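You operate a simulated robot arm through the tools that you are given. There is no shell and no other tool. Be economical: measure what you need, move in short steps, check, and stop when the job is done.

Carry out the task below with a simulated two-armed robot. There is one attempt and no reset: what you move stays moved.

Task
Carry the purple crate with both arms and set it on the lower deck of the trolley.
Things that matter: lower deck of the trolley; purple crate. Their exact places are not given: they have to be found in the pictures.

Only the result counts: the job must be done as asked and must still hold three seconds after the hand-in. Knocking over, shifting, dropping, spilling or breaking anything else fails it.

Robot
Two 7-joint arms with two-finger parallel grippers on one trunk, on a base that drives. Base frame: it is fixed to the floor where the robot stands at the start and does not move with it; the origin is under the middle of the robot, x ahead of it, y to its left, z up. Units: mm, rad, N and s.
The left shoulder is at the start at [20, 113, 1250], the right one opposite. With the tool pointing down near the work surface each hand reaches from about 160 to 600 mm from the robot's upright axis, wherever it stands, measured 20 degrees to its own side. Places, roughly: lower deck of the trolley [1000, 600, 300]; purple crate (31x20x13 cm) [700, 0, 1200]. Payload 1.57 kg a hand.
Tool frame (each hand has its own): the origin (TCP) lies between the finger pads and is the grasp point; the fingertips stand 30 mm ahead of it; z points along the fingers, y is the line along which they close. Largest opening 80 mm; finger width 17, thickness 12; the body of the gripper, 40 by 82 mm, starts 80 mm behind the TCP.
Orientation is that of the tool frame in the base frame, as a unit quaternion [x, y, z, w]. With the fingers straight down and closing along the base's y, the tool's x points along the base's -x, its y along +y and its z along -z.

Tools
- The arms move only by the tool move_arm. It takes "left_deltas", "right_deltas" or both (then of equal length, played together; a hand with none holds still); each is a list of rows, each an object (a shift or turn left out is 0, a gripper value left out holds the last) with "fingers": the finger opening in mm, from 0 to 80; "dp": the shift along the tool's x, y, z in units of 400 mm (1.0 is 400 mm), a list of three; "rotation": the turn, a rotation vector about the tool's x, y, z in units of 90 degrees (1.0 is 90 degrees), a list of three. In form: [{"fingers": fingers, "dp": [tx, ty, tz], "rotation": [ax, ay, az]}, ...]. A call has 1 to 8 rows; each row is the pose to reach, as a shift and turn from the pose commanded when the call began, along the tool's axes at that moment. A call with a number of a shift or a turn outside -1 to 1 is refused whole. Rows are played at 5 a second. More than 50 mm and 0.15 rad between two rows, or a gripper value outside its range, and nothing of the call is played. Where a pose cannot be reached the arm comes as near as it can. A force on the tool above 40 N (or 10 N above the force at the start of the call, whichever is more), or a blocked arm, ends the call early, and 0.2 s more pass. The fingers move at their own pace (about 45 mm/s each) and stop on an object; they squeeze with about 38 N. The grip force told is the motor's: it shows also when the fingers shut on nothing. Time passes only in rows, and 0.2 s behind the last, so rows that repeat a pose let the fingers close. It gives the time, the measured TCP pose, the force on the tool (base axes), the opening and the grip force at its end, in the units of the frame above (readings bear some noise), with the torque about the TCP (base axes, N m) and any sound that the robot's microphone picked up, and new pictures: "pictures" is both (left out), scene, wrist or none (wrist: the cameras of the hands that moved).
- Cameras (640 x 400 px; columns grow to the right, rows downward): "scene" is now at [110.1, 33.5, 1418.7]; the picture's right is [0.15, -0.99, 0.00], its down [-0.11, -0.02, -0.99] and it looks along [0.98, 0.15, -0.11] (base axes); focal length 268 px, centre (320, 200). "left" rides on the left gripper at [72, 7, -122] in its tool frame; the picture's right is [-0.09, 1.00, 0.00], its down [-0.84, -0.08, -0.54] and it looks along [-0.54, -0.05, 0.84] (tool axes); focal length 238 px, centre (320, 200). "right" rides on the right gripper at [72, -7, -122] in its tool frame; the picture's right is [0.09, 1.00, 0.00], its down [-0.84, 0.08, -0.54] and it looks along [-0.54, 0.05, 0.84] (tool axes); focal length 238 px, centre (320, 200).
- slide_trunk(by): slides the trunk up (or, below 0, down) by that many mm; the arms and the scene camera ride with it, the base frame stays. It gives what a move gives, with no picture.
- steer(legs): drives the robot by 1 to 6 legs, each [ahead, left, turn to the left] in mm, mm and rad, along the robot's own axes; the way and the turn of a leg run together, so that a leg with both is an arc; at most 1500 mm and 3.142 rad a leg. The arms and the cameras ride along, it lands a little off, and it stops where it bumps. It gives what a move gives, and a new picture of the scene camera.
- pan_tilt(pan, tilt): turns the head with the scene camera to pan (to the left, within 1.396 rad either way) and tilt (down, from -0.506 to 1.204), counted from straight ahead of the robot. It gives what a move gives, and a new picture of the scene camera.
- pixel_to_xyz(camera, pixels): for up to 12 pixels [column, row] of the newest picture of that camera ("zoom" is the newest enlarged one), the place [x, y, z] in the base frame of the surface seen there, good to about 2 mm, but the place of the scene camera against the robot may be out by one fixed shift of up to 25 mm in any direction. The clock stands still meanwhile.
- inspect(camera, box): a new picture of the part [left, top, right, bottom] of that camera's present view, enlarged. The clock stands still meanwhile.
- finish_job(): hands the job in; it is judged then, once.

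Work in short steps. Measure before you move; look again where a grasp or a placing could have gone wrong, and mend it. You have 80 turns and 260 pictures in all, those below and enlarged ones among them. Open the grippers and draw the arms clear of the work before you hand the job in, unless the task says otherwise; then end with one line.

The tools are called after "Request:" as name(argument=value, ...) on one line, values as JSON. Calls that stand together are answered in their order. move_arm: Moves the arms, as the interface text tells. Its arguments: {"type":"object","properties":{"left_deltas":{"type":"array"},"right_deltas":{"type":"array"},"pictures":{"type":"string","enum":["both","scene","wrist","none"]}},"required":[]} The other tools are called the same way: slide_trunk (by) slides the trunk up or down; steer (legs) drives the base; pan_tilt (pan, tilt) turns the head that bears the scene camera; pixel_to_xyz (camera, pixels) gives the place of the surface under pixels of a picture; inspect (camera, box) takes an enlarged picture of a part of a camera's view; finish_job () hands the job in.

At the start:

```text
time: 0.0
left_tcp_pos: [449.6, 227.0, 1372.1]
left_ee_rot: [-0.001, 1.0, 0.0, 0.0]
left_ft_force: [0.8, 0.6, -0.3]
left_moment: [0.0, 0.02, 0.0]
left_width: 80.1
left_grasp_force: 0.0
right_tcp_pos: [447.6, -141.4, 1354.6]
right_ee_rot: [0.0, 1.0, 0.0, 0.001]
right_ft_force: [-0.5, -0.6, 0.2]
right_moment: [0.01, -0.02, 0.02]
right_width: 79.7
right_grasp_force: 0.1
trunk travel left (down, up): [-303.0, 267.0]
robot x, y, heading: [1.8, 2.2, -0.0]
head pan, tilt: [0.154, 0.11]
```

scene: 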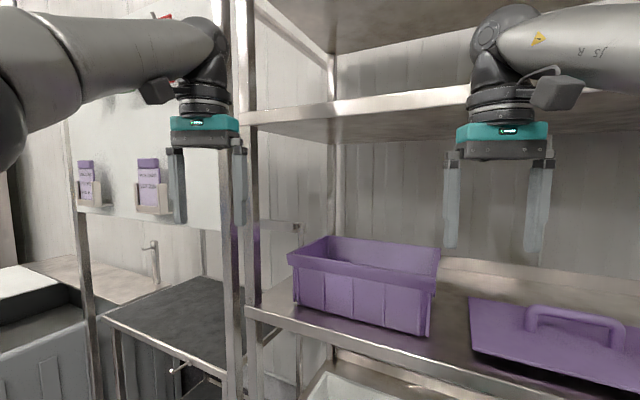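
right: 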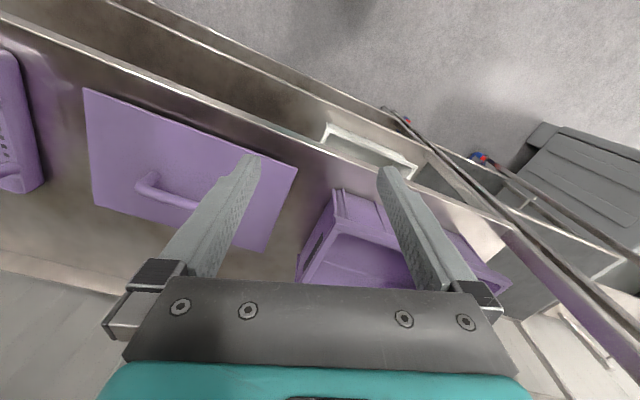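
left: 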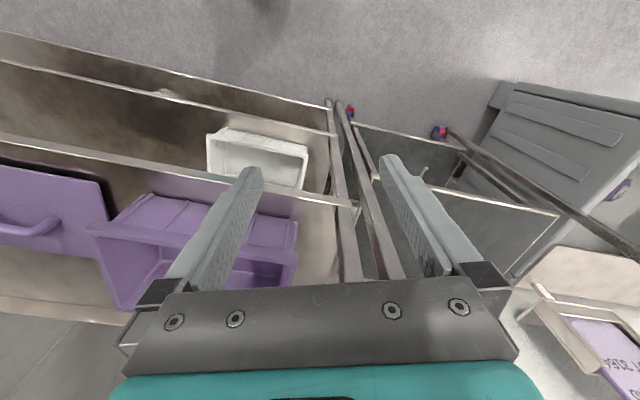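

The crate is on the shelf around (365,285), the trolley to the left around (180,320). I measure the crate's corners and rim, the shelf, and the trolley's upper deck.

Request:
pixel_to_xyz(camera="scene", pixels=[[290, 256], [329, 238], [440, 248], [434, 276], [297, 303], [426, 333], [360, 290], [400, 325], [180, 315], [105, 318], [205, 282], [250, 312]])

Request:
inspect(camera="scene", box=[240, 200, 480, 350])

Request:
pan_tilt(pan=0.6, tilt=0.7)

```text
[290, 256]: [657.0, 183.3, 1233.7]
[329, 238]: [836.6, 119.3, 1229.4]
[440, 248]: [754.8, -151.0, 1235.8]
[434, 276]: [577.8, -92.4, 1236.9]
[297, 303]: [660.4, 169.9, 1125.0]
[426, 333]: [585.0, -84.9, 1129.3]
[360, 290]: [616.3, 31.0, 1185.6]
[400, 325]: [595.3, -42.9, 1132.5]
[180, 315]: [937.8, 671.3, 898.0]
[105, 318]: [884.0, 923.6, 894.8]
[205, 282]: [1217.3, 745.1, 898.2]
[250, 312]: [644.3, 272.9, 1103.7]
```

```text
2.67 times, centred on (360, 275) of scene
```

zoom: 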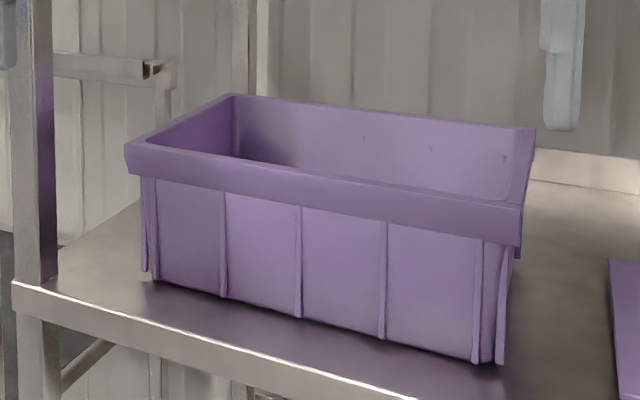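

```text
time: 1.0
left_tcp_pos: [449.1, 226.0, 1373.8]
left_ee_rot: [-0.001, 1.0, 0.001, -0.001]
left_ft_force: [-0.4, -0.1, 0.2]
left_moment: [0.01, 0.0, 0.03]
left_width: 79.9
left_grasp_force: 0.0
right_tcp_pos: [446.9, -141.2, 1352.7]
right_ee_rot: [0.0, 1.0, 0.001, 0.0]
right_ft_force: [0.0, 0.7, 0.2]
right_moment: [-0.01, 0.0, 0.03]
right_width: 80.2
right_grasp_force: 0.0
trunk travel left (down, up): [-303.0, 267.0]
robot x, y, heading: [-0.3, -4.0, 0.004]
head pan, tilt: [0.6, 0.7]
```

scene: 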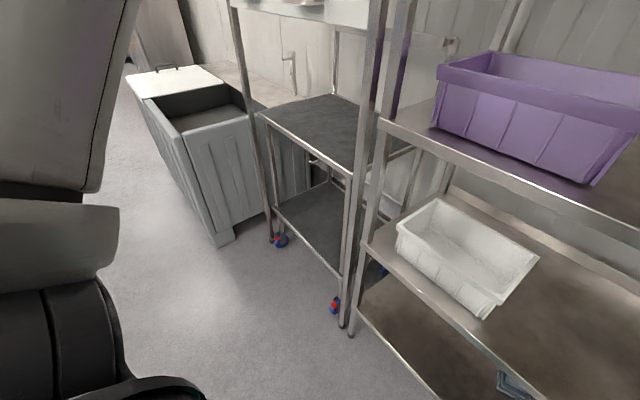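

The trolley's lower deck is visible at (320,220) beneath the upper deck at (325,125). I measure them, the posts and the base cabinet beside it.

Request:
pixel_to_xyz(camera="scene", pixels=[[320, 215], [280, 210], [338, 268], [348, 172], [262, 114], [335, 95], [270, 240], [344, 320], [335, 305], [280, 241], [236, 228], [330, 185]])

Request:
inspect(camera="scene", box=[220, 60, 460, 340])

Request:
pan_tilt(pan=0.0, tilt=0.6)

```text
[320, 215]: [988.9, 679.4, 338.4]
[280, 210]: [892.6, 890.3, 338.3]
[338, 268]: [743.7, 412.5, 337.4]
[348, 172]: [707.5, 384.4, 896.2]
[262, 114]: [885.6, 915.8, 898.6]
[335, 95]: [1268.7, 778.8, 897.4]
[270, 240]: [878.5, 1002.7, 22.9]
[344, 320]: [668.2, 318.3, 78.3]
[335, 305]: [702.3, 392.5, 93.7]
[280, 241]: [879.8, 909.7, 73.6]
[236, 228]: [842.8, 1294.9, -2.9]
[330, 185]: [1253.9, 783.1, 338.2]
```

```text
1.43 times, centred on (340, 200) of scene
```

zoom: 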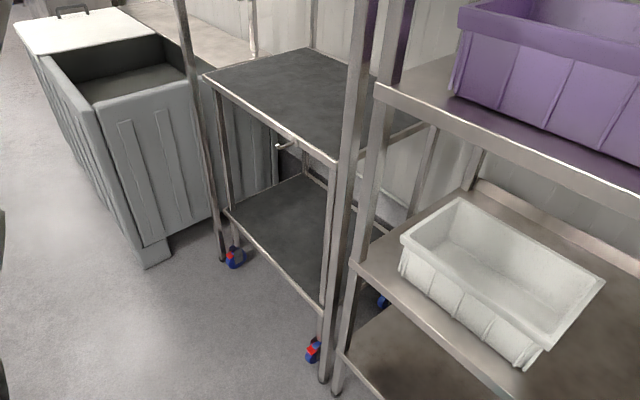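

```text
time: 2.0
left_tcp_pos: [450.1, 225.3, 1373.1]
left_ee_rot: [-0.001, 1.0, 0.0, -0.001]
left_ft_force: [-0.4, -0.3, 0.4]
left_moment: [0.01, -0.01, 0.0]
left_width: 80.0
left_grasp_force: 0.1
right_tcp_pos: [447.3, -142.2, 1354.8]
right_ee_rot: [0.0, 1.0, -0.001, 0.0]
right_ft_force: [0.5, -0.6, 0.1]
right_moment: [0.02, -0.02, -0.01]
right_width: 80.0
right_grasp_force: 0.1
trunk travel left (down, up): [-303.0, 267.0]
robot x, y, heading: [5.1, 0.7, -0.002]
head pan, tilt: [0.0, 0.6]
```

scene: 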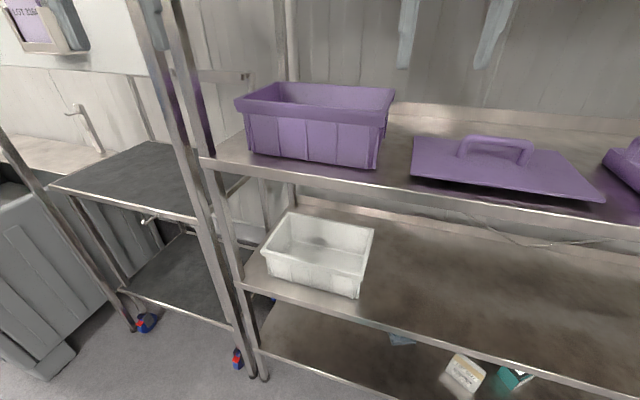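

Trolley: lower deck at z≈338, upper deck ≈898, front edge from about (707,384) to (886,916); tall rack posts stand just outside it. I now look closer at the crate with the wrist cameras, which have no placement error.

Request:
inspect(camera="left", box=[60, 160, 360, 340])

Request:
pixel_to_xyz(camera="left", pixels=[[88, 232], [297, 257], [297, 222], [120, 305], [346, 200], [140, 172], [320, 250], [40, 230], [276, 135], [337, 115], [375, 260], [480, 190]])

Request:
inspect(camera="right", box=[270, 160, 570, 340])

```text
2.13 times, centred on (210, 250) of left
```

zoom: 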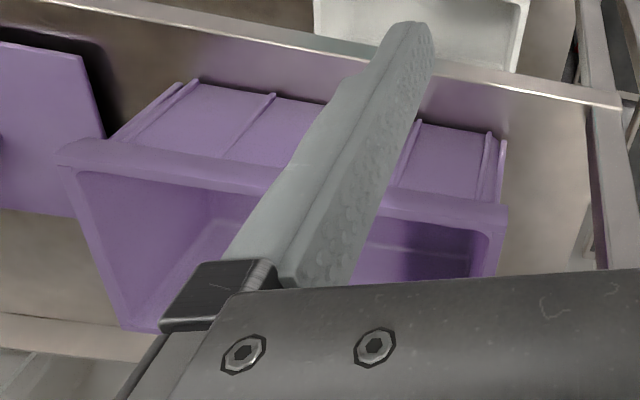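

```text
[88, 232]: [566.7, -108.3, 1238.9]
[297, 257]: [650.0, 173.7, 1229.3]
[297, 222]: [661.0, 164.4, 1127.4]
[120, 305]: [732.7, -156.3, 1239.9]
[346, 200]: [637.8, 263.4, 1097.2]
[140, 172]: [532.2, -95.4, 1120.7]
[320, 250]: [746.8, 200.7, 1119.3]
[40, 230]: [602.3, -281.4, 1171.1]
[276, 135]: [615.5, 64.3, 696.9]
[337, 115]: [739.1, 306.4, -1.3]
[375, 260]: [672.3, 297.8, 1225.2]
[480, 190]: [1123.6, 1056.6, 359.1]
```

```text
2.13 times, centred on (420, 250) of right
```

zoom: 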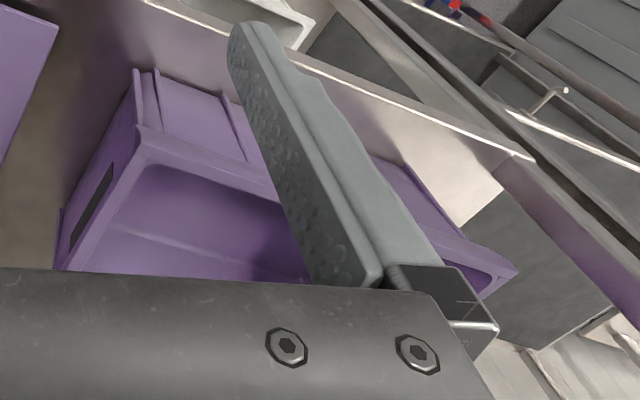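

The crate is yawed about −0.28 rad with rim at z≈1240, centre ≈(704,5). I turn the robot to face the shelf squarely and shift left, staying clear (shelf front is ~537 mm ahead, hands at 450).

Request:
steer(legs=[[0, 0, -0.283], [0, 160, 0]])

```text
time: 4.3
left_tcp_pos: [538.6, 247.0, 1373.4]
left_ee_rot: [0.139, 0.99, -0.001, 0.0]
left_ft_force: [0.9, 0.9, -0.2]
left_moment: [0.01, 0.02, -0.01]
left_width: 80.1
left_grasp_force: 0.0
right_tcp_pos: [434.4, -106.9, 1354.0]
right_ee_rot: [0.141, 0.99, 0.0, 0.001]
right_ft_force: [-0.2, 0.5, -0.6]
right_moment: [-0.05, 0.02, 0.01]
right_width: 80.0
right_grasp_force: 0.0
trunk travel left (down, up): [-303.0, 267.0]
robot x, y, heading: [43.4, 151.7, -0.278]
head pan, tilt: [0.0, 0.6]
```

scene: 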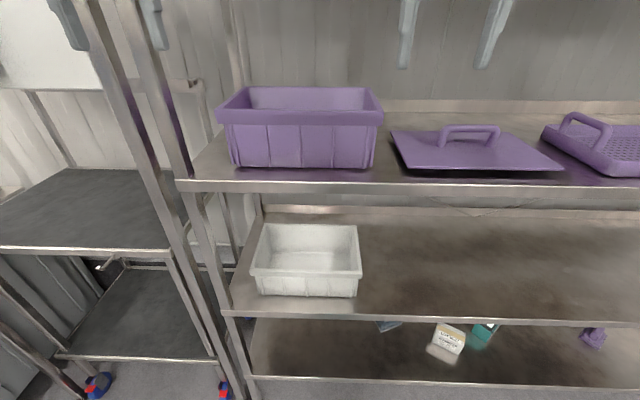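

The crate front now appears parallel to the image rows. Next I pitch both hands 45° forward (fingers pointing ahead and down) with TCPs in place.

Request:
move_arm(left_deltas=[{"rotation": [0, -0.085, 0]}, {"rotation": [0, -0.17, 0]}, {"rotation": [0, -0.255, 0]}, {"rotation": [0, -0.34, 0]}, {"rotation": [0, -0.42, 0]}, {"rotation": [0, -0.5, 0]}, {"rotation": [0, -0.5, 0]}], right_deltas=[{"rotation": [0, -0.085, 0]}, {"rotation": [0, -0.17, 0]}, {"rotation": [0, -0.255, 0]}, {"rotation": [0, -0.34, 0]}, {"rotation": [0, -0.42, 0]}, {"rotation": [0, -0.5, 0]}, {"rotation": [0, -0.5, 0]}])

Request:
pan_tilt(pan=0.1, tilt=0.25)

```text
time: 5.9
left_tcp_pos: [539.9, 247.4, 1374.1]
left_ee_rot: [0.128, 0.914, -0.054, 0.38]
left_ft_force: [0.8, 0.1, -0.9]
left_moment: [-0.01, -0.01, 0.01]
left_width: 80.1
left_grasp_force: 0.0
right_tcp_pos: [433.9, -107.3, 1354.3]
right_ee_rot: [0.131, 0.914, -0.054, 0.379]
right_ft_force: [-0.6, -0.6, 0.3]
right_moment: [-0.01, 0.01, 0.0]
right_width: 79.8
right_grasp_force: 0.1
trunk travel left (down, up): [-303.0, 267.0]
robot x, y, heading: [45.8, 150.6, -0.279]
head pan, tilt: [0.0, 0.6]
```

scene: 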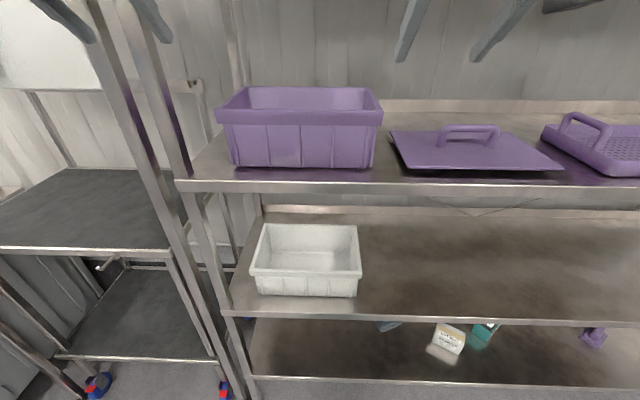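
right: 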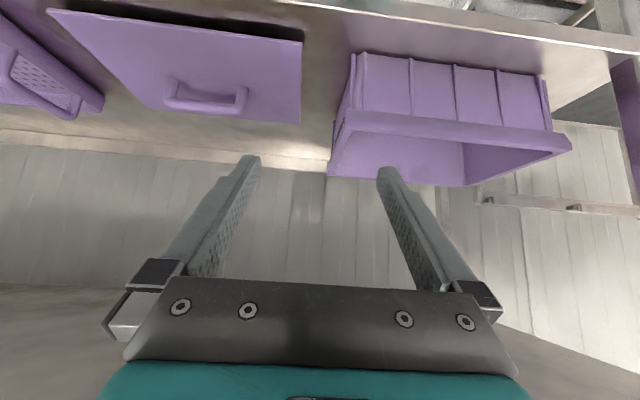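
left: 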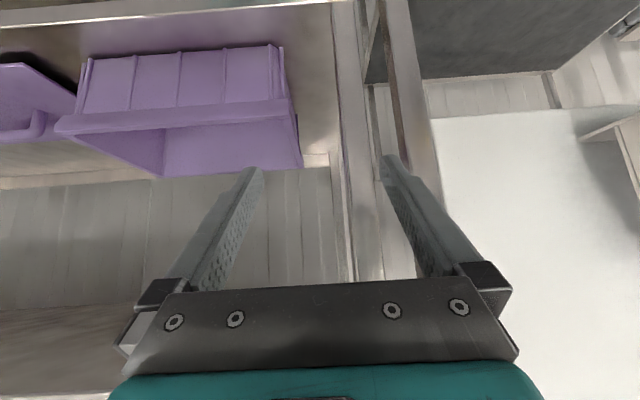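

```text
time: 6.8
left_tcp_pos: [538.9, 246.6, 1373.2]
left_ee_rot: [0.129, 0.915, -0.054, 0.379]
left_ft_force: [0.7, 0.8, -0.8]
left_moment: [0.01, 0.02, -0.03]
left_width: 80.1
left_grasp_force: 0.1
right_tcp_pos: [434.7, -107.8, 1354.0]
right_ee_rot: [0.129, 0.915, -0.053, 0.379]
right_ft_force: [-0.2, 0.1, 0.2]
right_moment: [0.03, 0.02, 0.01]
right_width: 80.0
right_grasp_force: 0.1
trunk travel left (down, up): [-303.0, 267.0]
robot x, y, heading: [42.5, 153.9, -0.28]
head pan, tilt: [0.099, 0.25]
```

scene: 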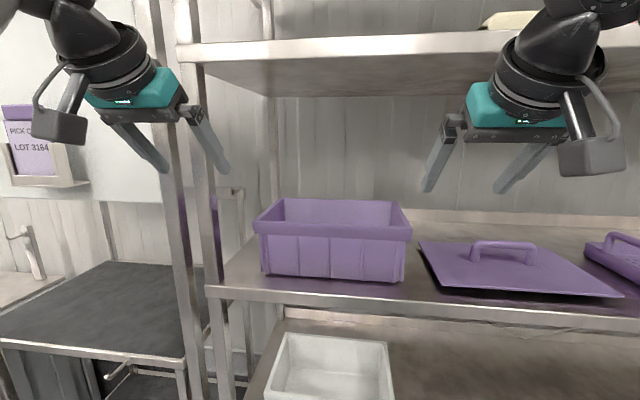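

Hands pitched well; crate visible in both wrist cameras. I measure rim corners with them, plus the upper shelf edge and posts with the scene camera.

Request:
pixel_to_xyz(camera="right", pixels=[[350, 116], [566, 143], [332, 172], [341, 140], [358, 60], [545, 80], [450, 130], [520, 160]])

Request:
pixel_to_xyz(camera="left", pixels=[[60, 130], [288, 106], [300, 160], [295, 130], [160, 172], [85, 65], [280, 50], [350, 100], [430, 140], [370, 60]])

Request:
pixel_to_xyz(camera="scene", pixels=[[257, 222], [410, 228], [402, 207], [283, 199], [220, 50], [400, 42], [200, 130], [175, 130], [402, 278], [264, 268], [233, 250]])

Request:
inspect(camera="right", box=[310, 30, 590, 205])

Request:
inspect(camera="left", box=[40, 20, 320, 195])

```text
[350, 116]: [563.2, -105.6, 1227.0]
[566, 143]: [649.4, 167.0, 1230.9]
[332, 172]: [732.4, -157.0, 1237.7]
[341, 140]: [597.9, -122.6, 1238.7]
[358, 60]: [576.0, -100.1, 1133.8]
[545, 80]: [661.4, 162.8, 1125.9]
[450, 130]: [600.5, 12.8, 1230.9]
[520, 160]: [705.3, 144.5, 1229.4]
```

```text
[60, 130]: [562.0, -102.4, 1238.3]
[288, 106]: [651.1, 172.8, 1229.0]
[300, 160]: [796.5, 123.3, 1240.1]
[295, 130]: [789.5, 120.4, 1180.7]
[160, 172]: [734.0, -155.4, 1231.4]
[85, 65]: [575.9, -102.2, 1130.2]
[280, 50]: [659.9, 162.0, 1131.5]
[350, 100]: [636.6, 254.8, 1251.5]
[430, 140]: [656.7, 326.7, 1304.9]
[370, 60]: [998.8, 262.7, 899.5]
```

```text
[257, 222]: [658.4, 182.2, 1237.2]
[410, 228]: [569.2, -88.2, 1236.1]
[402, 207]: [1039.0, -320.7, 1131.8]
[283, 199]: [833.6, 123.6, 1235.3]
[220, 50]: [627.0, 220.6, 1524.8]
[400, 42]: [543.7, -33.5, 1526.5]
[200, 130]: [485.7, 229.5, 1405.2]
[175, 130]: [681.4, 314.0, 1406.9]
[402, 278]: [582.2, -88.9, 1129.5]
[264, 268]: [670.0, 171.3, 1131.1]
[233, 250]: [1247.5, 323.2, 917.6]
```

```text
2.29 times, centred on (450, 118) of right
```

zoom: 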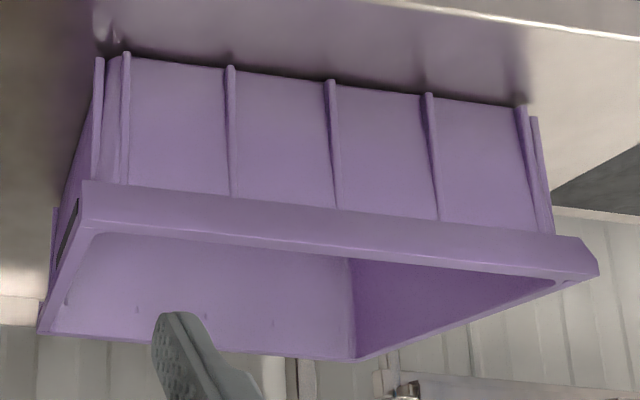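

```text
2.29 times, centred on (180, 108) of left
```

zoom: 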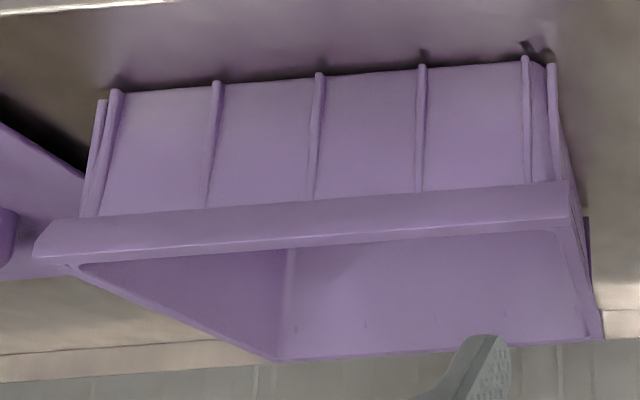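

Rim corners agree (front right ≈(563,−105), front left ≈(651,172), z≈1240); post inner face lies just left of the crate. I shift the hands laterally to match the two short walls (left −42, right +37) and lower to z≈1330, before driving in.

Request:
move_arm(left_deltas=[{"fingers": 60, "dp": [0.039, -0.053, 0.039]}, {"dp": [0.078, -0.105, 0.078]}, {"dp": [0.078, -0.105, 0.078]}], right_deltas=[{"fingers": 60, "dp": [0.021, 0.046, 0.021]}, {"dp": [0.0425, 0.092, 0.0425]}, {"dp": [0.0425, 0.092, 0.0425]}], pictures="none")

Request:
steer(legs=[[100, 0, -0.012]])

```text
time: 7.6
left_tcp_pos: [526.9, 206.3, 1328.8]
left_ee_rot: [0.129, 0.914, -0.054, 0.38]
left_ft_force: [-0.1, -0.7, 0.0]
left_moment: [0.01, -0.01, 0.05]
left_width: 60.0
left_grasp_force: 0.1
right_tcp_pos: [445.3, -72.5, 1330.4]
right_ee_rot: [0.13, 0.915, -0.053, 0.379]
right_ft_force: [0.6, -0.1, -0.5]
right_moment: [0.01, 0.0, 0.0]
right_width: 60.0
right_grasp_force: 0.1
trunk travel left (down, up): [-303.0, 267.0]
robot x, y, heading: [47.4, 152.2, -0.279]
head pan, tilt: [0.099, 0.25]
```

```text
time: 8.7
left_tcp_pos: [624.6, 170.5, 1329.0]
left_ee_rot: [0.135, 0.914, -0.056, 0.379]
left_ft_force: [-0.6, 0.1, -0.3]
left_moment: [0.02, 0.02, 0.0]
left_width: 60.1
left_grasp_force: 0.0
right_tcp_pos: [538.8, -105.0, 1328.7]
right_ee_rot: [0.136, 0.914, -0.057, 0.378]
right_ft_force: [0.5, 0.7, 0.6]
right_moment: [0.01, 0.01, -0.02]
right_width: 59.6
right_grasp_force: 0.1
trunk travel left (down, up): [-303.0, 267.0]
robot x, y, heading: [135.9, 123.5, -0.288]
head pan, tilt: [0.099, 0.25]
```

scene: 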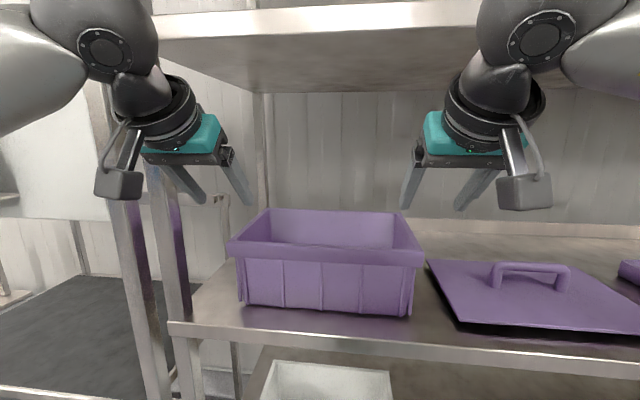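

Clear so far. Both targets lie ~119 mm ahead and ~8 mm left; I drive 60 ahead, 8 left, and look through the wrists next.

Request:
steer(legs=[[60, 7, 0]])

Request:
move_arm(left_deltas=[{"dp": [-0.05, 0, 0.05]}, {"dp": [-0.07, 0, 0.07]}, {"dp": [-0.07, 0, 0.07]}], right_deltas=[{"dp": [-0.05, 0, 0.05]}, {"dp": [-0.07, 0, 0.07]}, {"dp": [-0.07, 0, 0.07]}])

```text
time: 9.7
left_tcp_pos: [684.8, 161.8, 1328.6]
left_ee_rot: [0.134, 0.914, -0.056, 0.378]
left_ft_force: [0.4, 0.4, -0.1]
left_moment: [-0.02, 0.01, 0.01]
left_width: 59.8
left_grasp_force: 0.2
right_tcp_pos: [598.4, -116.8, 1329.1]
right_ee_rot: [0.135, 0.914, -0.057, 0.379]
right_ft_force: [-0.2, -0.6, 0.7]
right_moment: [0.03, 0.05, -0.03]
right_width: 60.0
right_grasp_force: 0.1
trunk travel left (down, up): [-303.0, 267.0]
robot x, y, heading: [201.8, 115.1, -0.291]
head pan, tilt: [0.099, 0.25]
```

scene: 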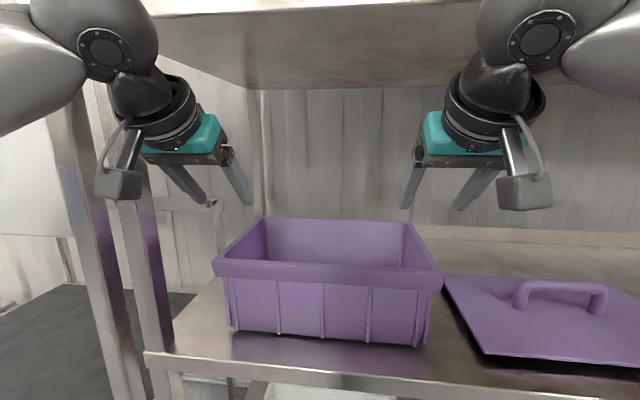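

```text
time: 10.5
left_tcp_pos: [722.4, 150.3, 1329.2]
left_ee_rot: [0.134, 0.914, -0.056, 0.379]
left_ft_force: [0.5, -0.3, 0.2]
left_moment: [0.0, -0.03, 0.01]
left_width: 60.1
left_grasp_force: 0.1
right_tcp_pos: [635.4, -129.1, 1329.6]
right_ee_rot: [0.134, 0.914, -0.056, 0.379]
right_ft_force: [-0.3, -0.3, 0.0]
right_moment: [0.03, -0.01, -0.04]
right_width: 60.0
right_grasp_force: 0.1
trunk travel left (down, up): [-303.0, 267.0]
robot x, y, heading: [197.3, 115.7, -0.294]
head pan, tilt: [0.099, 0.25]
```

scene: 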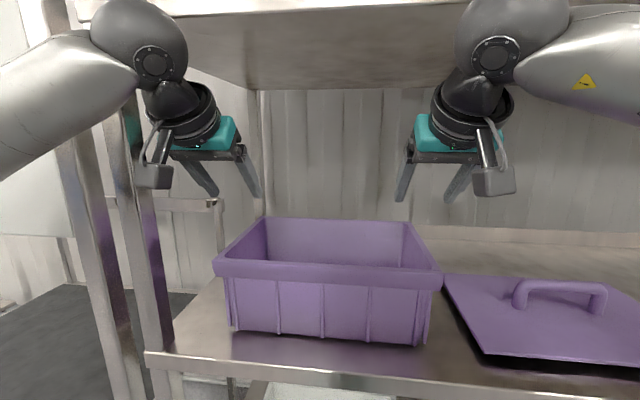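
right: 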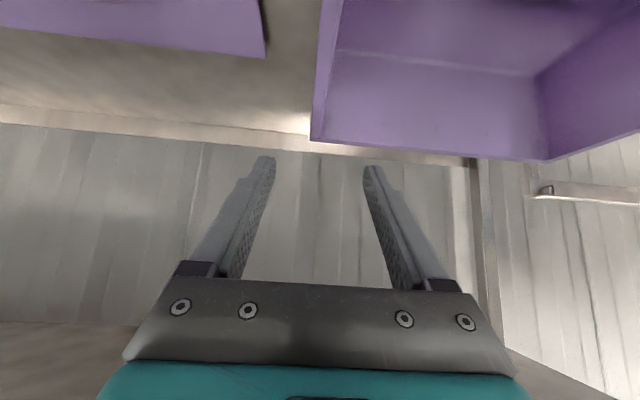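
left: 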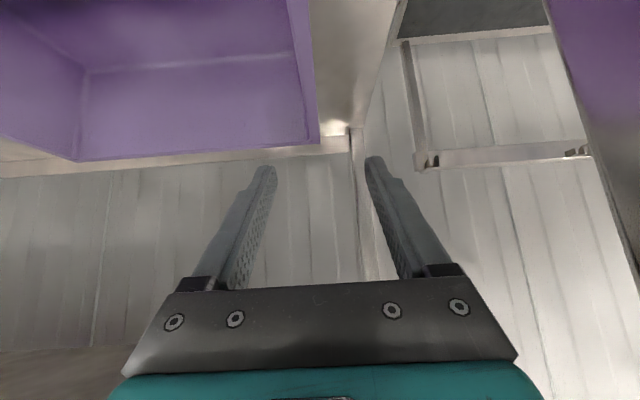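

The short walls are in view: right wall rim around (325,70), left wall rim around (305,70). I measure their outer and inner edges to centre the grips.

Request:
pixel_to_xyz(camera="right", pixels=[[312, 135], [317, 100], [322, 60], [328, 20], [326, 110], [333, 50], [330, 60], [312, 141], [330, 142], [548, 160]])

Request:
pixel_to_xyz(camera="left", pixels=[[318, 135], [314, 100], [311, 60], [306, 15], [306, 110], [296, 50], [303, 60], [319, 142], [300, 145], [75, 160]])

Request:
inspect(camera="right", box=[260, 0, 420, 160])

Request:
inspect(camera="left", box=[220, 0, 380, 160])

```text
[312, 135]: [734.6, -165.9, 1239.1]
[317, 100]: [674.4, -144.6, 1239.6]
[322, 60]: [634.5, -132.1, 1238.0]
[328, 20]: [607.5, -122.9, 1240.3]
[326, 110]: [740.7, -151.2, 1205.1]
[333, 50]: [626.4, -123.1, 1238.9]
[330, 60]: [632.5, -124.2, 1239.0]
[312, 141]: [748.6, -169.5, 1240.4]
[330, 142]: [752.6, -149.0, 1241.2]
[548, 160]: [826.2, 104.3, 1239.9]
```

```text
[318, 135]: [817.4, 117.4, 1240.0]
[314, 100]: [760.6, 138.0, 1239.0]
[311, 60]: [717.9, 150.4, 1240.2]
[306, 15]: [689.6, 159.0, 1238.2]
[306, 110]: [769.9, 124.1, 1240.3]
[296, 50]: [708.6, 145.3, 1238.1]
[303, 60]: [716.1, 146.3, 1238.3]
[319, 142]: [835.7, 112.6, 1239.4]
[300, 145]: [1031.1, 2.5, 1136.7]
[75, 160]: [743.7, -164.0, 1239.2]
```

```text
2.50 times, centred on (340, 80) of right
```

zoom: 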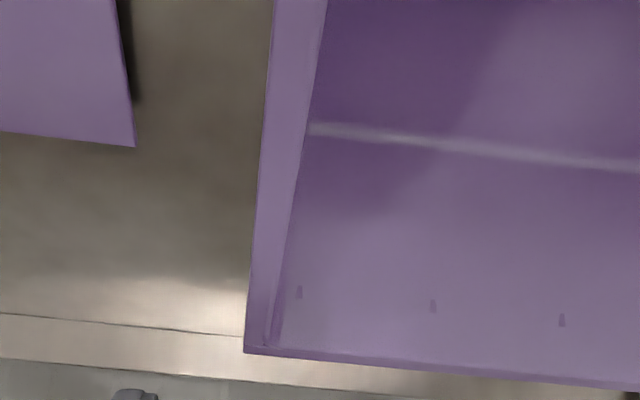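

```text
2.50 times, centred on (300, 80) of left
```

zoom: 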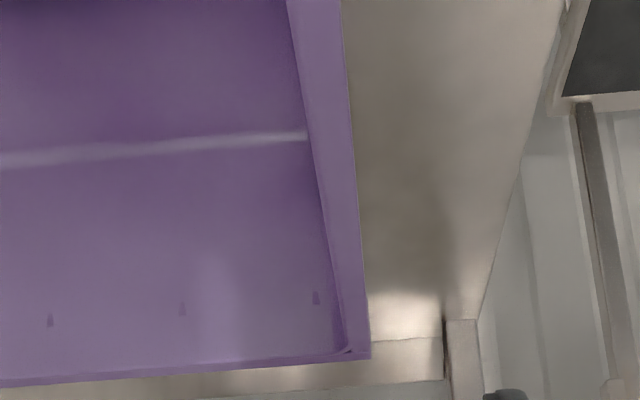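

Rim is ~12 mm wide and the crate yaw is ≈ −0.313 while the hands are at −0.291. I turn hands by −0.022, move ~18 mm ahead, centre laterally (right +3.5, left −7.3) and go 60 mm down.

Request:
move_arm(left_deltas=[{"dp": [0.037, -0.009, 0.069], "rotation": [0.005, 0, 0.005]}, {"dp": [0.0735, -0.018, 0.1386], "rotation": [0.0099, 0, 0.0099]}, {"dp": [0.0735, -0.018, 0.1386], "rotation": [0.0099, 0, 0.0099]}], right_deltas=[{"dp": [0.037, 0.0045, 0.069], "rotation": [0.005, 0, 0.005]}, {"dp": [0.0735, 0.009, 0.1386], "rotation": [0.0099, 0, 0.0099]}, {"dp": [0.0735, 0.009, 0.1386], "rotation": [0.0099, 0, 0.0099]}])

```text
time: 11.3
left_tcp_pos: [736.4, 137.4, 1268.4]
left_ee_rot: [0.144, 0.912, -0.06, 0.379]
left_ft_force: [-0.9, -0.5, 0.5]
left_moment: [0.05, -0.02, 0.0]
left_width: 60.2
left_grasp_force: 0.2
right_tcp_pos: [653.2, -130.2, 1269.9]
right_ee_rot: [0.147, 0.912, -0.061, 0.379]
right_ft_force: [0.2, 0.2, -0.3]
right_moment: [0.0, 0.0, -0.03]
right_width: 60.0
right_grasp_force: 0.2
trunk travel left (down, up): [-303.0, 267.0]
robot x, y, heading: [201.3, 113.1, -0.292]
head pan, tilt: [0.099, 0.25]
```

scene: 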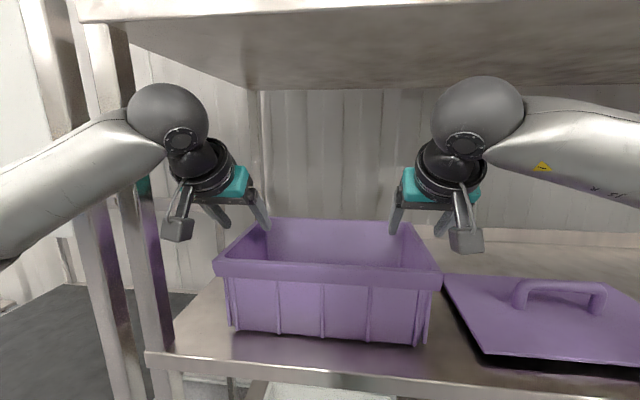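
right: 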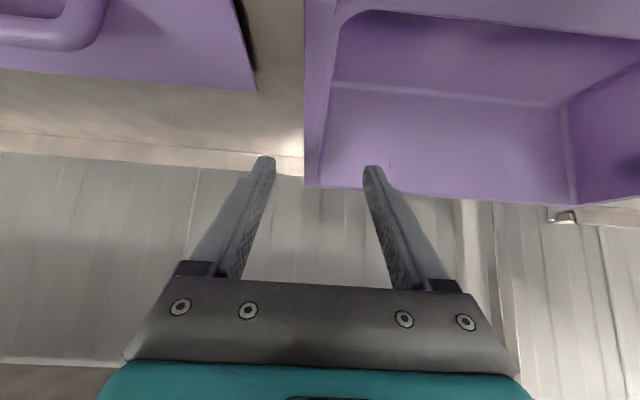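
left: 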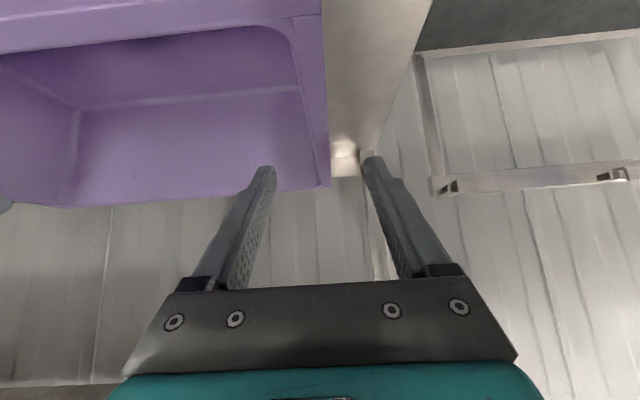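

Both rims are centred between the fingertips (right rim ≈305–330, left ≈303–330). I go down 47 mm.

Request:
move_arm(left_deltas=[{"dp": [0.042, 0, 0.042]}, {"dp": [0.083, 0, 0.083]}, {"dp": [0.083, 0, 0.083]}], right_deltas=[{"dp": [0.042, 0, 0.042]}, {"dp": [0.083, 0, 0.083]}, {"dp": [0.083, 0, 0.083]}])

```text
time: 12.1
left_tcp_pos: [736.0, 137.6, 1223.3]
left_ee_rot: [0.143, 0.912, -0.06, 0.379]
left_ft_force: [-0.2, 0.6, 0.0]
left_moment: [0.01, -0.01, -0.01]
left_width: 60.1
left_grasp_force: 0.1
right_tcp_pos: [651.8, -128.7, 1222.6]
right_ee_rot: [0.146, 0.912, -0.06, 0.379]
right_ft_force: [0.0, -0.5, -1.0]
right_moment: [-0.02, 0.01, -0.04]
right_width: 59.9
right_grasp_force: 0.1
trunk travel left (down, up): [-303.0, 267.0]
robot x, y, heading: [197.5, 114.6, -0.29]
head pan, tilt: [0.099, 0.25]
```

scene: 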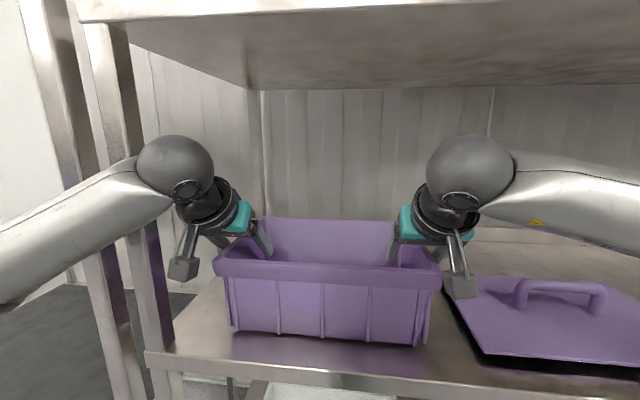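
right: 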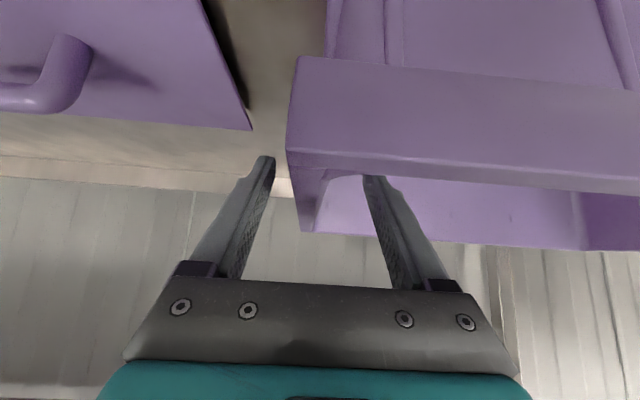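
left: 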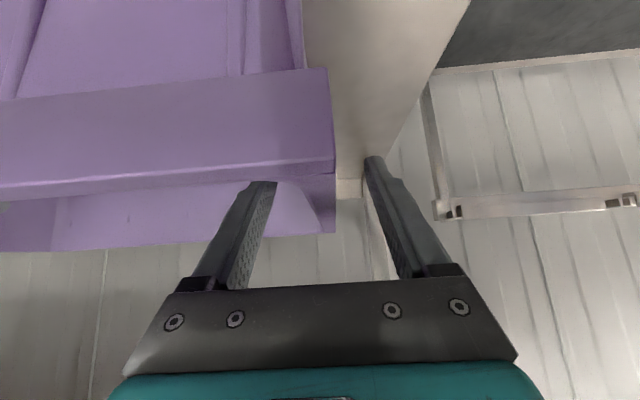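

Both fingers straddle the walls with TCPs ~17 mm below the rim. I close both grippers together.

Request:
move_arm(left_deltas=[{"fingers": 30}, {"fingers": 0}, {"fingers": 0}, {"fingers": 0}, {"fingers": 0}, {"fingers": 0}], right_deltas=[{"fingers": 30}, {"fingers": 0}, {"fingers": 0}, {"fingers": 0}, {"fingers": 0}, {"fingers": 0}], pictures="wrist")

```text
time: 13.5
left_tcp_pos: [738.5, 140.5, 1222.5]
left_ee_rot: [0.14, 0.913, -0.057, 0.379]
left_ft_force: [9.5, 28.4, 1.0]
left_moment: [-1.04, 0.32, -1.1]
left_width: 13.1
left_grasp_force: 30.0
right_tcp_pos: [652.8, -134.5, 1222.1]
right_ee_rot: [0.149, 0.911, -0.063, 0.378]
right_ft_force: [-9.5, -28.7, -0.3]
right_moment: [0.92, -0.66, 1.25]
right_width: 13.1
right_grasp_force: 30.1
trunk travel left (down, up): [-303.0, 267.0]
robot x, y, heading: [197.6, 115.8, -0.291]
head pan, tilt: [0.099, 0.25]
```

right: 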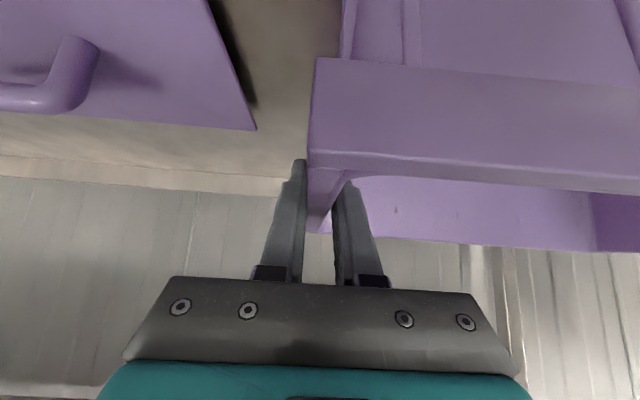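
left: 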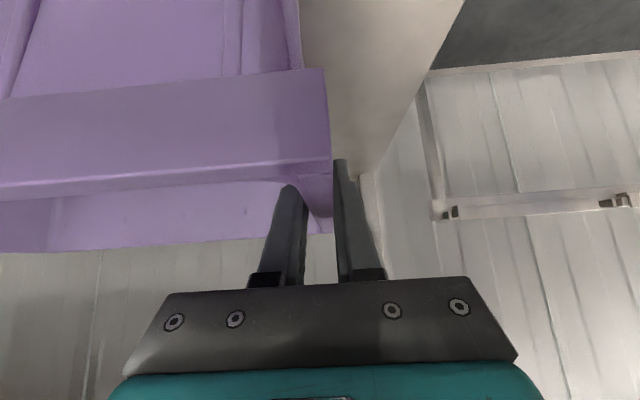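

Both gripped (13.1 mm each), but hands are strained ~28 N inward. I ease each outward (left +4, right −5 mm) to relax that.

Request:
move_arm(left_deltas=[{"dp": [0, 0.005, 0]}, {"dp": [0, 0.01, 0]}, {"dp": [0, 0.01, 0]}], right_deltas=[{"dp": [0, -0.006, 0]}, {"dp": [0, -0.0125, 0]}, {"dp": [0, -0.0125, 0]}], pictures="none")

```text
time: 14.3
left_tcp_pos: [735.6, 141.2, 1222.1]
left_ee_rot: [0.145, 0.912, -0.061, 0.379]
left_ft_force: [4.3, 11.0, 0.9]
left_moment: [-0.73, 0.89, -0.51]
left_width: 12.8
left_grasp_force: 29.5
right_tcp_pos: [651.7, -132.2, 1222.6]
right_ee_rot: [0.144, 0.912, -0.06, 0.379]
right_ft_force: [-3.1, -10.1, -0.1]
right_moment: [0.84, -0.71, 0.44]
right_width: 12.7
right_grasp_force: 29.8
trunk travel left (down, up): [-303.0, 267.0]
robot x, y, heading: [201.6, 113.2, -0.294]
head pan, tilt: [0.099, 0.25]
```

Strain is down to ~10 N. I ease a bit more and lift with the trunk by 40 mm, which keeps both hands rigidly together.

Request:
move_arm(left_deltas=[{"dp": [0, 0.004, 0]}, {"dp": [0, 0.004, 0]}], right_deltas=[{"dp": [0, -0.004, 0]}, {"dp": [0, -0.004, 0]}], pictures="none")

Request:
slide_trunk(by=40)

Request:
pan_tilt(pan=0.0, tilt=0.4)

```text
time: 14.9
left_tcp_pos: [738.6, 139.9, 1222.0]
left_ee_rot: [0.148, 0.912, -0.063, 0.378]
left_ft_force: [0.7, -2.7, 3.3]
left_moment: [-0.93, 0.5, -0.4]
left_width: 12.2
left_grasp_force: 29.5
right_tcp_pos: [652.3, -133.3, 1222.7]
right_ee_rot: [0.142, 0.913, -0.057, 0.378]
right_ft_force: [1.1, 4.7, -0.2]
right_moment: [1.07, -0.19, 0.38]
right_width: 12.3
right_grasp_force: 29.0
trunk travel left (down, up): [-303.0, 267.0]
robot x, y, heading: [199.9, 118.3, -0.291]
head pan, tilt: [0.099, 0.25]
```

```text
time: 15.7
left_tcp_pos: [738.1, 140.1, 1262.5]
left_ee_rot: [0.147, 0.912, -0.063, 0.379]
left_ft_force: [-3.9, -15.9, -2.6]
left_moment: [-1.33, -0.13, -0.46]
left_width: 12.5
left_grasp_force: 29.5
right_tcp_pos: [652.5, -131.9, 1262.7]
right_ee_rot: [0.143, 0.912, -0.057, 0.38]
right_ft_force: [5.2, 16.4, -3.0]
right_moment: [1.21, 0.18, 0.54]
right_width: 12.6
right_grasp_force: 29.6
trunk travel left (down, up): [-343.0, 227.0]
robot x, y, heading: [197.9, 115.0, -0.296]
head pan, tilt: [0.099, 0.25]
```

```text
time: 16.4
left_tcp_pos: [737.4, 142.2, 1261.3]
left_ee_rot: [0.147, 0.912, -0.064, 0.378]
left_ft_force: [-5.8, -19.5, -2.0]
left_moment: [-1.3, 0.06, -0.47]
left_width: 12.3
left_grasp_force: 30.0
right_tcp_pos: [652.0, -132.8, 1263.5]
right_ee_rot: [0.143, 0.912, -0.056, 0.38]
right_ft_force: [5.9, 18.6, -1.8]
right_moment: [1.26, -0.01, 0.57]
right_width: 12.3
right_grasp_force: 29.1
trunk travel left (down, up): [-343.0, 227.0]
robot x, y, heading: [198.3, 112.4, -0.293]
head pan, tilt: [0.0, 0.4]
```

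scene: 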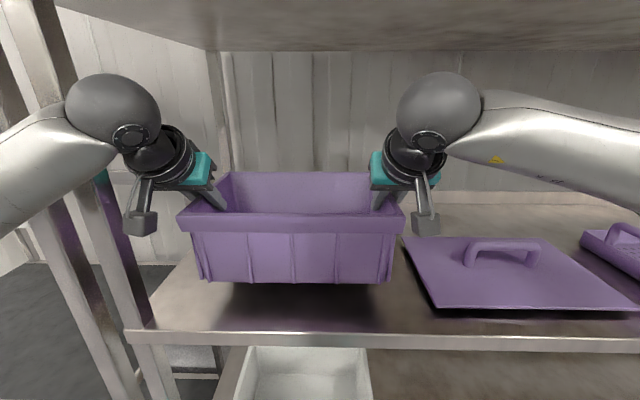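

Crate is lifted ~40 mm and level; hands are slightly stretched outward (~18 N), so I bring each in 2 mm, then back straight out 420 mm.

Request:
move_arm(left_deltas=[{"dp": [0, -0.005, 0]}, {"dp": [0, -0.005, 0]}], right_deltas=[{"dp": [0, 0.005, 0]}, {"dp": [0, 0.005, 0]}], pictures="none")

Request:
steer(legs=[[-200, 0, 0], [-250, 0, -0.02]])

```text
time: 17.0
left_tcp_pos: [737.6, 140.1, 1262.5]
left_ee_rot: [0.144, 0.912, -0.061, 0.379]
left_ft_force: [-2.7, -13.2, -1.8]
left_moment: [-1.23, 0.4, -0.5]
left_width: 12.6
left_grasp_force: 29.4
right_tcp_pos: [652.6, -134.7, 1263.5]
right_ee_rot: [0.144, 0.912, -0.057, 0.379]
right_ft_force: [3.0, 12.9, -3.8]
right_moment: [1.19, -0.28, 0.76]
right_width: 12.4
right_grasp_force: 30.1
trunk travel left (down, up): [-343.0, 227.0]
robot x, y, heading: [196.9, 116.1, -0.296]
head pan, tilt: [0.0, 0.4]
```

```text
time: 20.0
left_tcp_pos: [309.0, 263.2, 1262.5]
left_ee_rot: [0.151, 0.911, -0.063, 0.378]
left_ft_force: [-3.1, -9.4, -2.1]
left_moment: [-1.09, 0.48, -0.53]
left_width: 12.6
left_grasp_force: 29.5
right_tcp_pos: [217.7, -10.5, 1263.6]
right_ee_rot: [0.151, 0.911, -0.061, 0.379]
right_ft_force: [2.4, 8.9, -2.8]
right_moment: [1.11, -0.52, 0.72]
right_width: 12.5
right_grasp_force: 29.6
trunk travel left (down, up): [-343.0, 227.0]
robot x, y, heading: [-232.2, 245.6, -0.312]
head pan, tilt: [0.0, 0.4]
```

scene: 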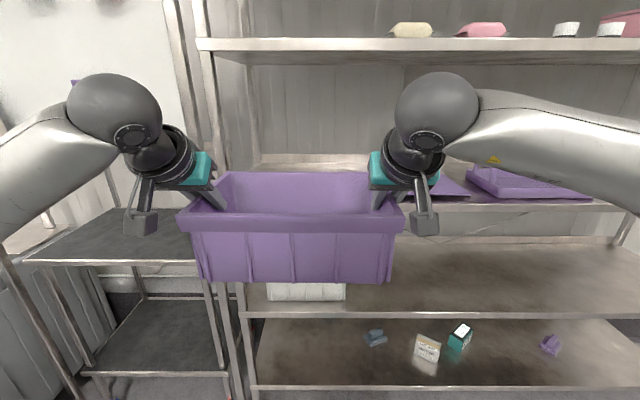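

Backed clear, crate steady. Crate centre is ≈650 mm to the right of the trolley's middle, so I drive left 650 and slide the trunk down fully in two steps.

Request:
steer(legs=[[0, 330, 0], [0, 320, 0]])

Request:
slide_trunk(by=-340)

Request:
pan_tilt(pan=0.0, tilt=0.3)

```text
time: 23.9
left_tcp_pos: [505.8, 886.6, 1261.8]
left_ee_rot: [0.148, 0.912, -0.063, 0.377]
left_ft_force: [0.6, 2.0, -2.4]
left_moment: [-1.08, 0.34, -0.48]
left_width: 13.0
left_grasp_force: 29.9
right_tcp_pos: [417.6, 613.2, 1263.9]
right_ee_rot: [0.148, 0.912, -0.06, 0.378]
right_ft_force: [-0.7, -0.5, -2.6]
right_moment: [1.06, -0.31, 0.6]
right_width: 12.7
right_grasp_force: 29.2
trunk travel left (down, up): [-343.0, 227.0]
robot x, y, heading: [-32.1, 868.2, -0.297]
head pan, tilt: [0.0, 0.4]
```

scene: 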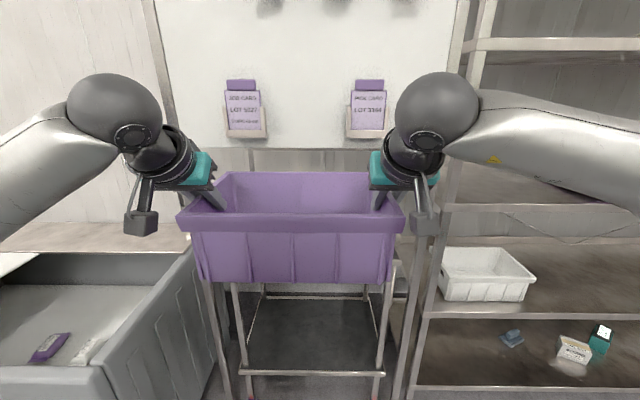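

```text
time: 27.3
left_tcp_pos: [504.7, 885.9, 922.0]
left_ee_rot: [0.148, 0.912, -0.062, 0.378]
left_ft_force: [2.0, 2.5, -2.1]
left_moment: [-1.05, 0.3, -0.5]
left_width: 12.7
left_grasp_force: 30.1
right_tcp_pos: [417.0, 612.8, 923.4]
right_ee_rot: [0.15, 0.912, -0.061, 0.377]
right_ft_force: [-1.1, -2.5, -3.7]
right_moment: [1.07, -0.32, 0.67]
right_width: 12.7
right_grasp_force: 29.3
trunk travel left (down, up): [-3.0, 567.0]
robot x, y, heading: [-29.6, 866.3, -0.299]
head pan, tilt: [0.0, 0.4]
```

```text
time: 27.9
left_tcp_pos: [506.2, 886.8, 921.9]
left_ee_rot: [0.148, 0.912, -0.062, 0.378]
left_ft_force: [0.5, 2.9, -2.3]
left_moment: [-1.08, 0.31, -0.49]
left_width: 12.5
left_grasp_force: 29.6
right_tcp_pos: [417.0, 613.8, 923.1]
right_ee_rot: [0.15, 0.912, -0.061, 0.378]
right_ft_force: [-1.4, -2.1, -2.1]
right_moment: [1.06, -0.23, 0.62]
right_width: 12.5
right_grasp_force: 30.1
trunk travel left (down, up): [-3.0, 567.0]
robot x, y, heading: [-34.3, 862.3, -0.302]
head pan, tilt: [0.0, 0.3]
```

scene: 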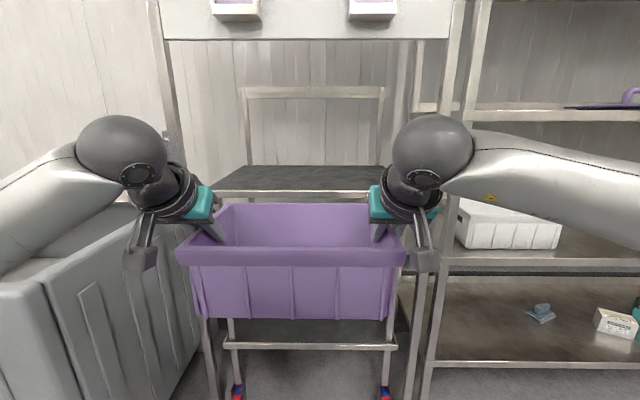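

Trolley is straight ahead with the crate centred before it. I lower both arms together, 180 mm first, and check synchrony and forces.

Request:
move_arm(left_deltas=[{"dp": [0.04, 0, 0.04]}, {"dp": [0.1, 0, 0.1]}, {"dp": [0.16, 0, 0.16]}, {"dp": [0.22, 0, 0.22]}, {"dp": [0.28, 0, 0.28]}, {"dp": [0.32, 0, 0.32]}, {"dp": [0.32, 0, 0.32]}], right_deltas=[{"dp": [0.04, 0, 0.04]}, {"dp": [0.1, 0, 0.1]}, {"dp": [0.16, 0, 0.16]}, {"dp": [0.22, 0, 0.22]}, {"dp": [0.28, 0, 0.28]}, {"dp": [0.32, 0, 0.32]}, {"dp": [0.32, 0, 0.32]}], pictures="scene")

```text
time: 29.5
left_tcp_pos: [505.2, 886.2, 741.1]
left_ee_rot: [0.15, 0.911, -0.064, 0.378]
left_ft_force: [0.3, 3.2, -2.3]
left_moment: [-1.03, 0.46, -0.59]
left_width: 12.8
left_grasp_force: 29.6
right_tcp_pos: [416.4, 613.4, 741.3]
right_ee_rot: [0.15, 0.911, -0.061, 0.379]
right_ft_force: [-0.9, -2.4, -2.3]
right_moment: [0.95, -0.42, 0.59]
right_width: 12.4
right_grasp_force: 30.3
trunk travel left (down, up): [-3.0, 567.0]
robot x, y, heading: [-32.5, 868.4, -0.298]
head pan, tilt: [0.0, 0.3]
```

scene: 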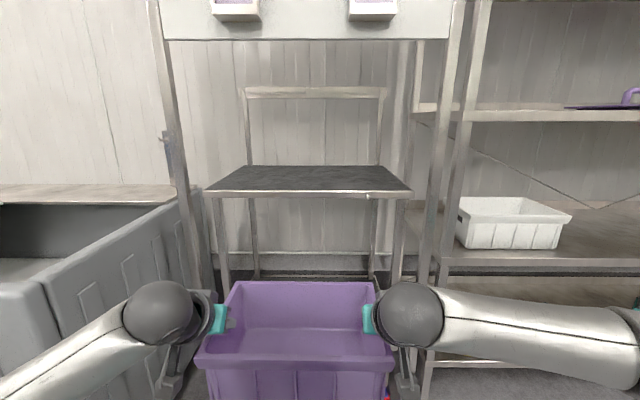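

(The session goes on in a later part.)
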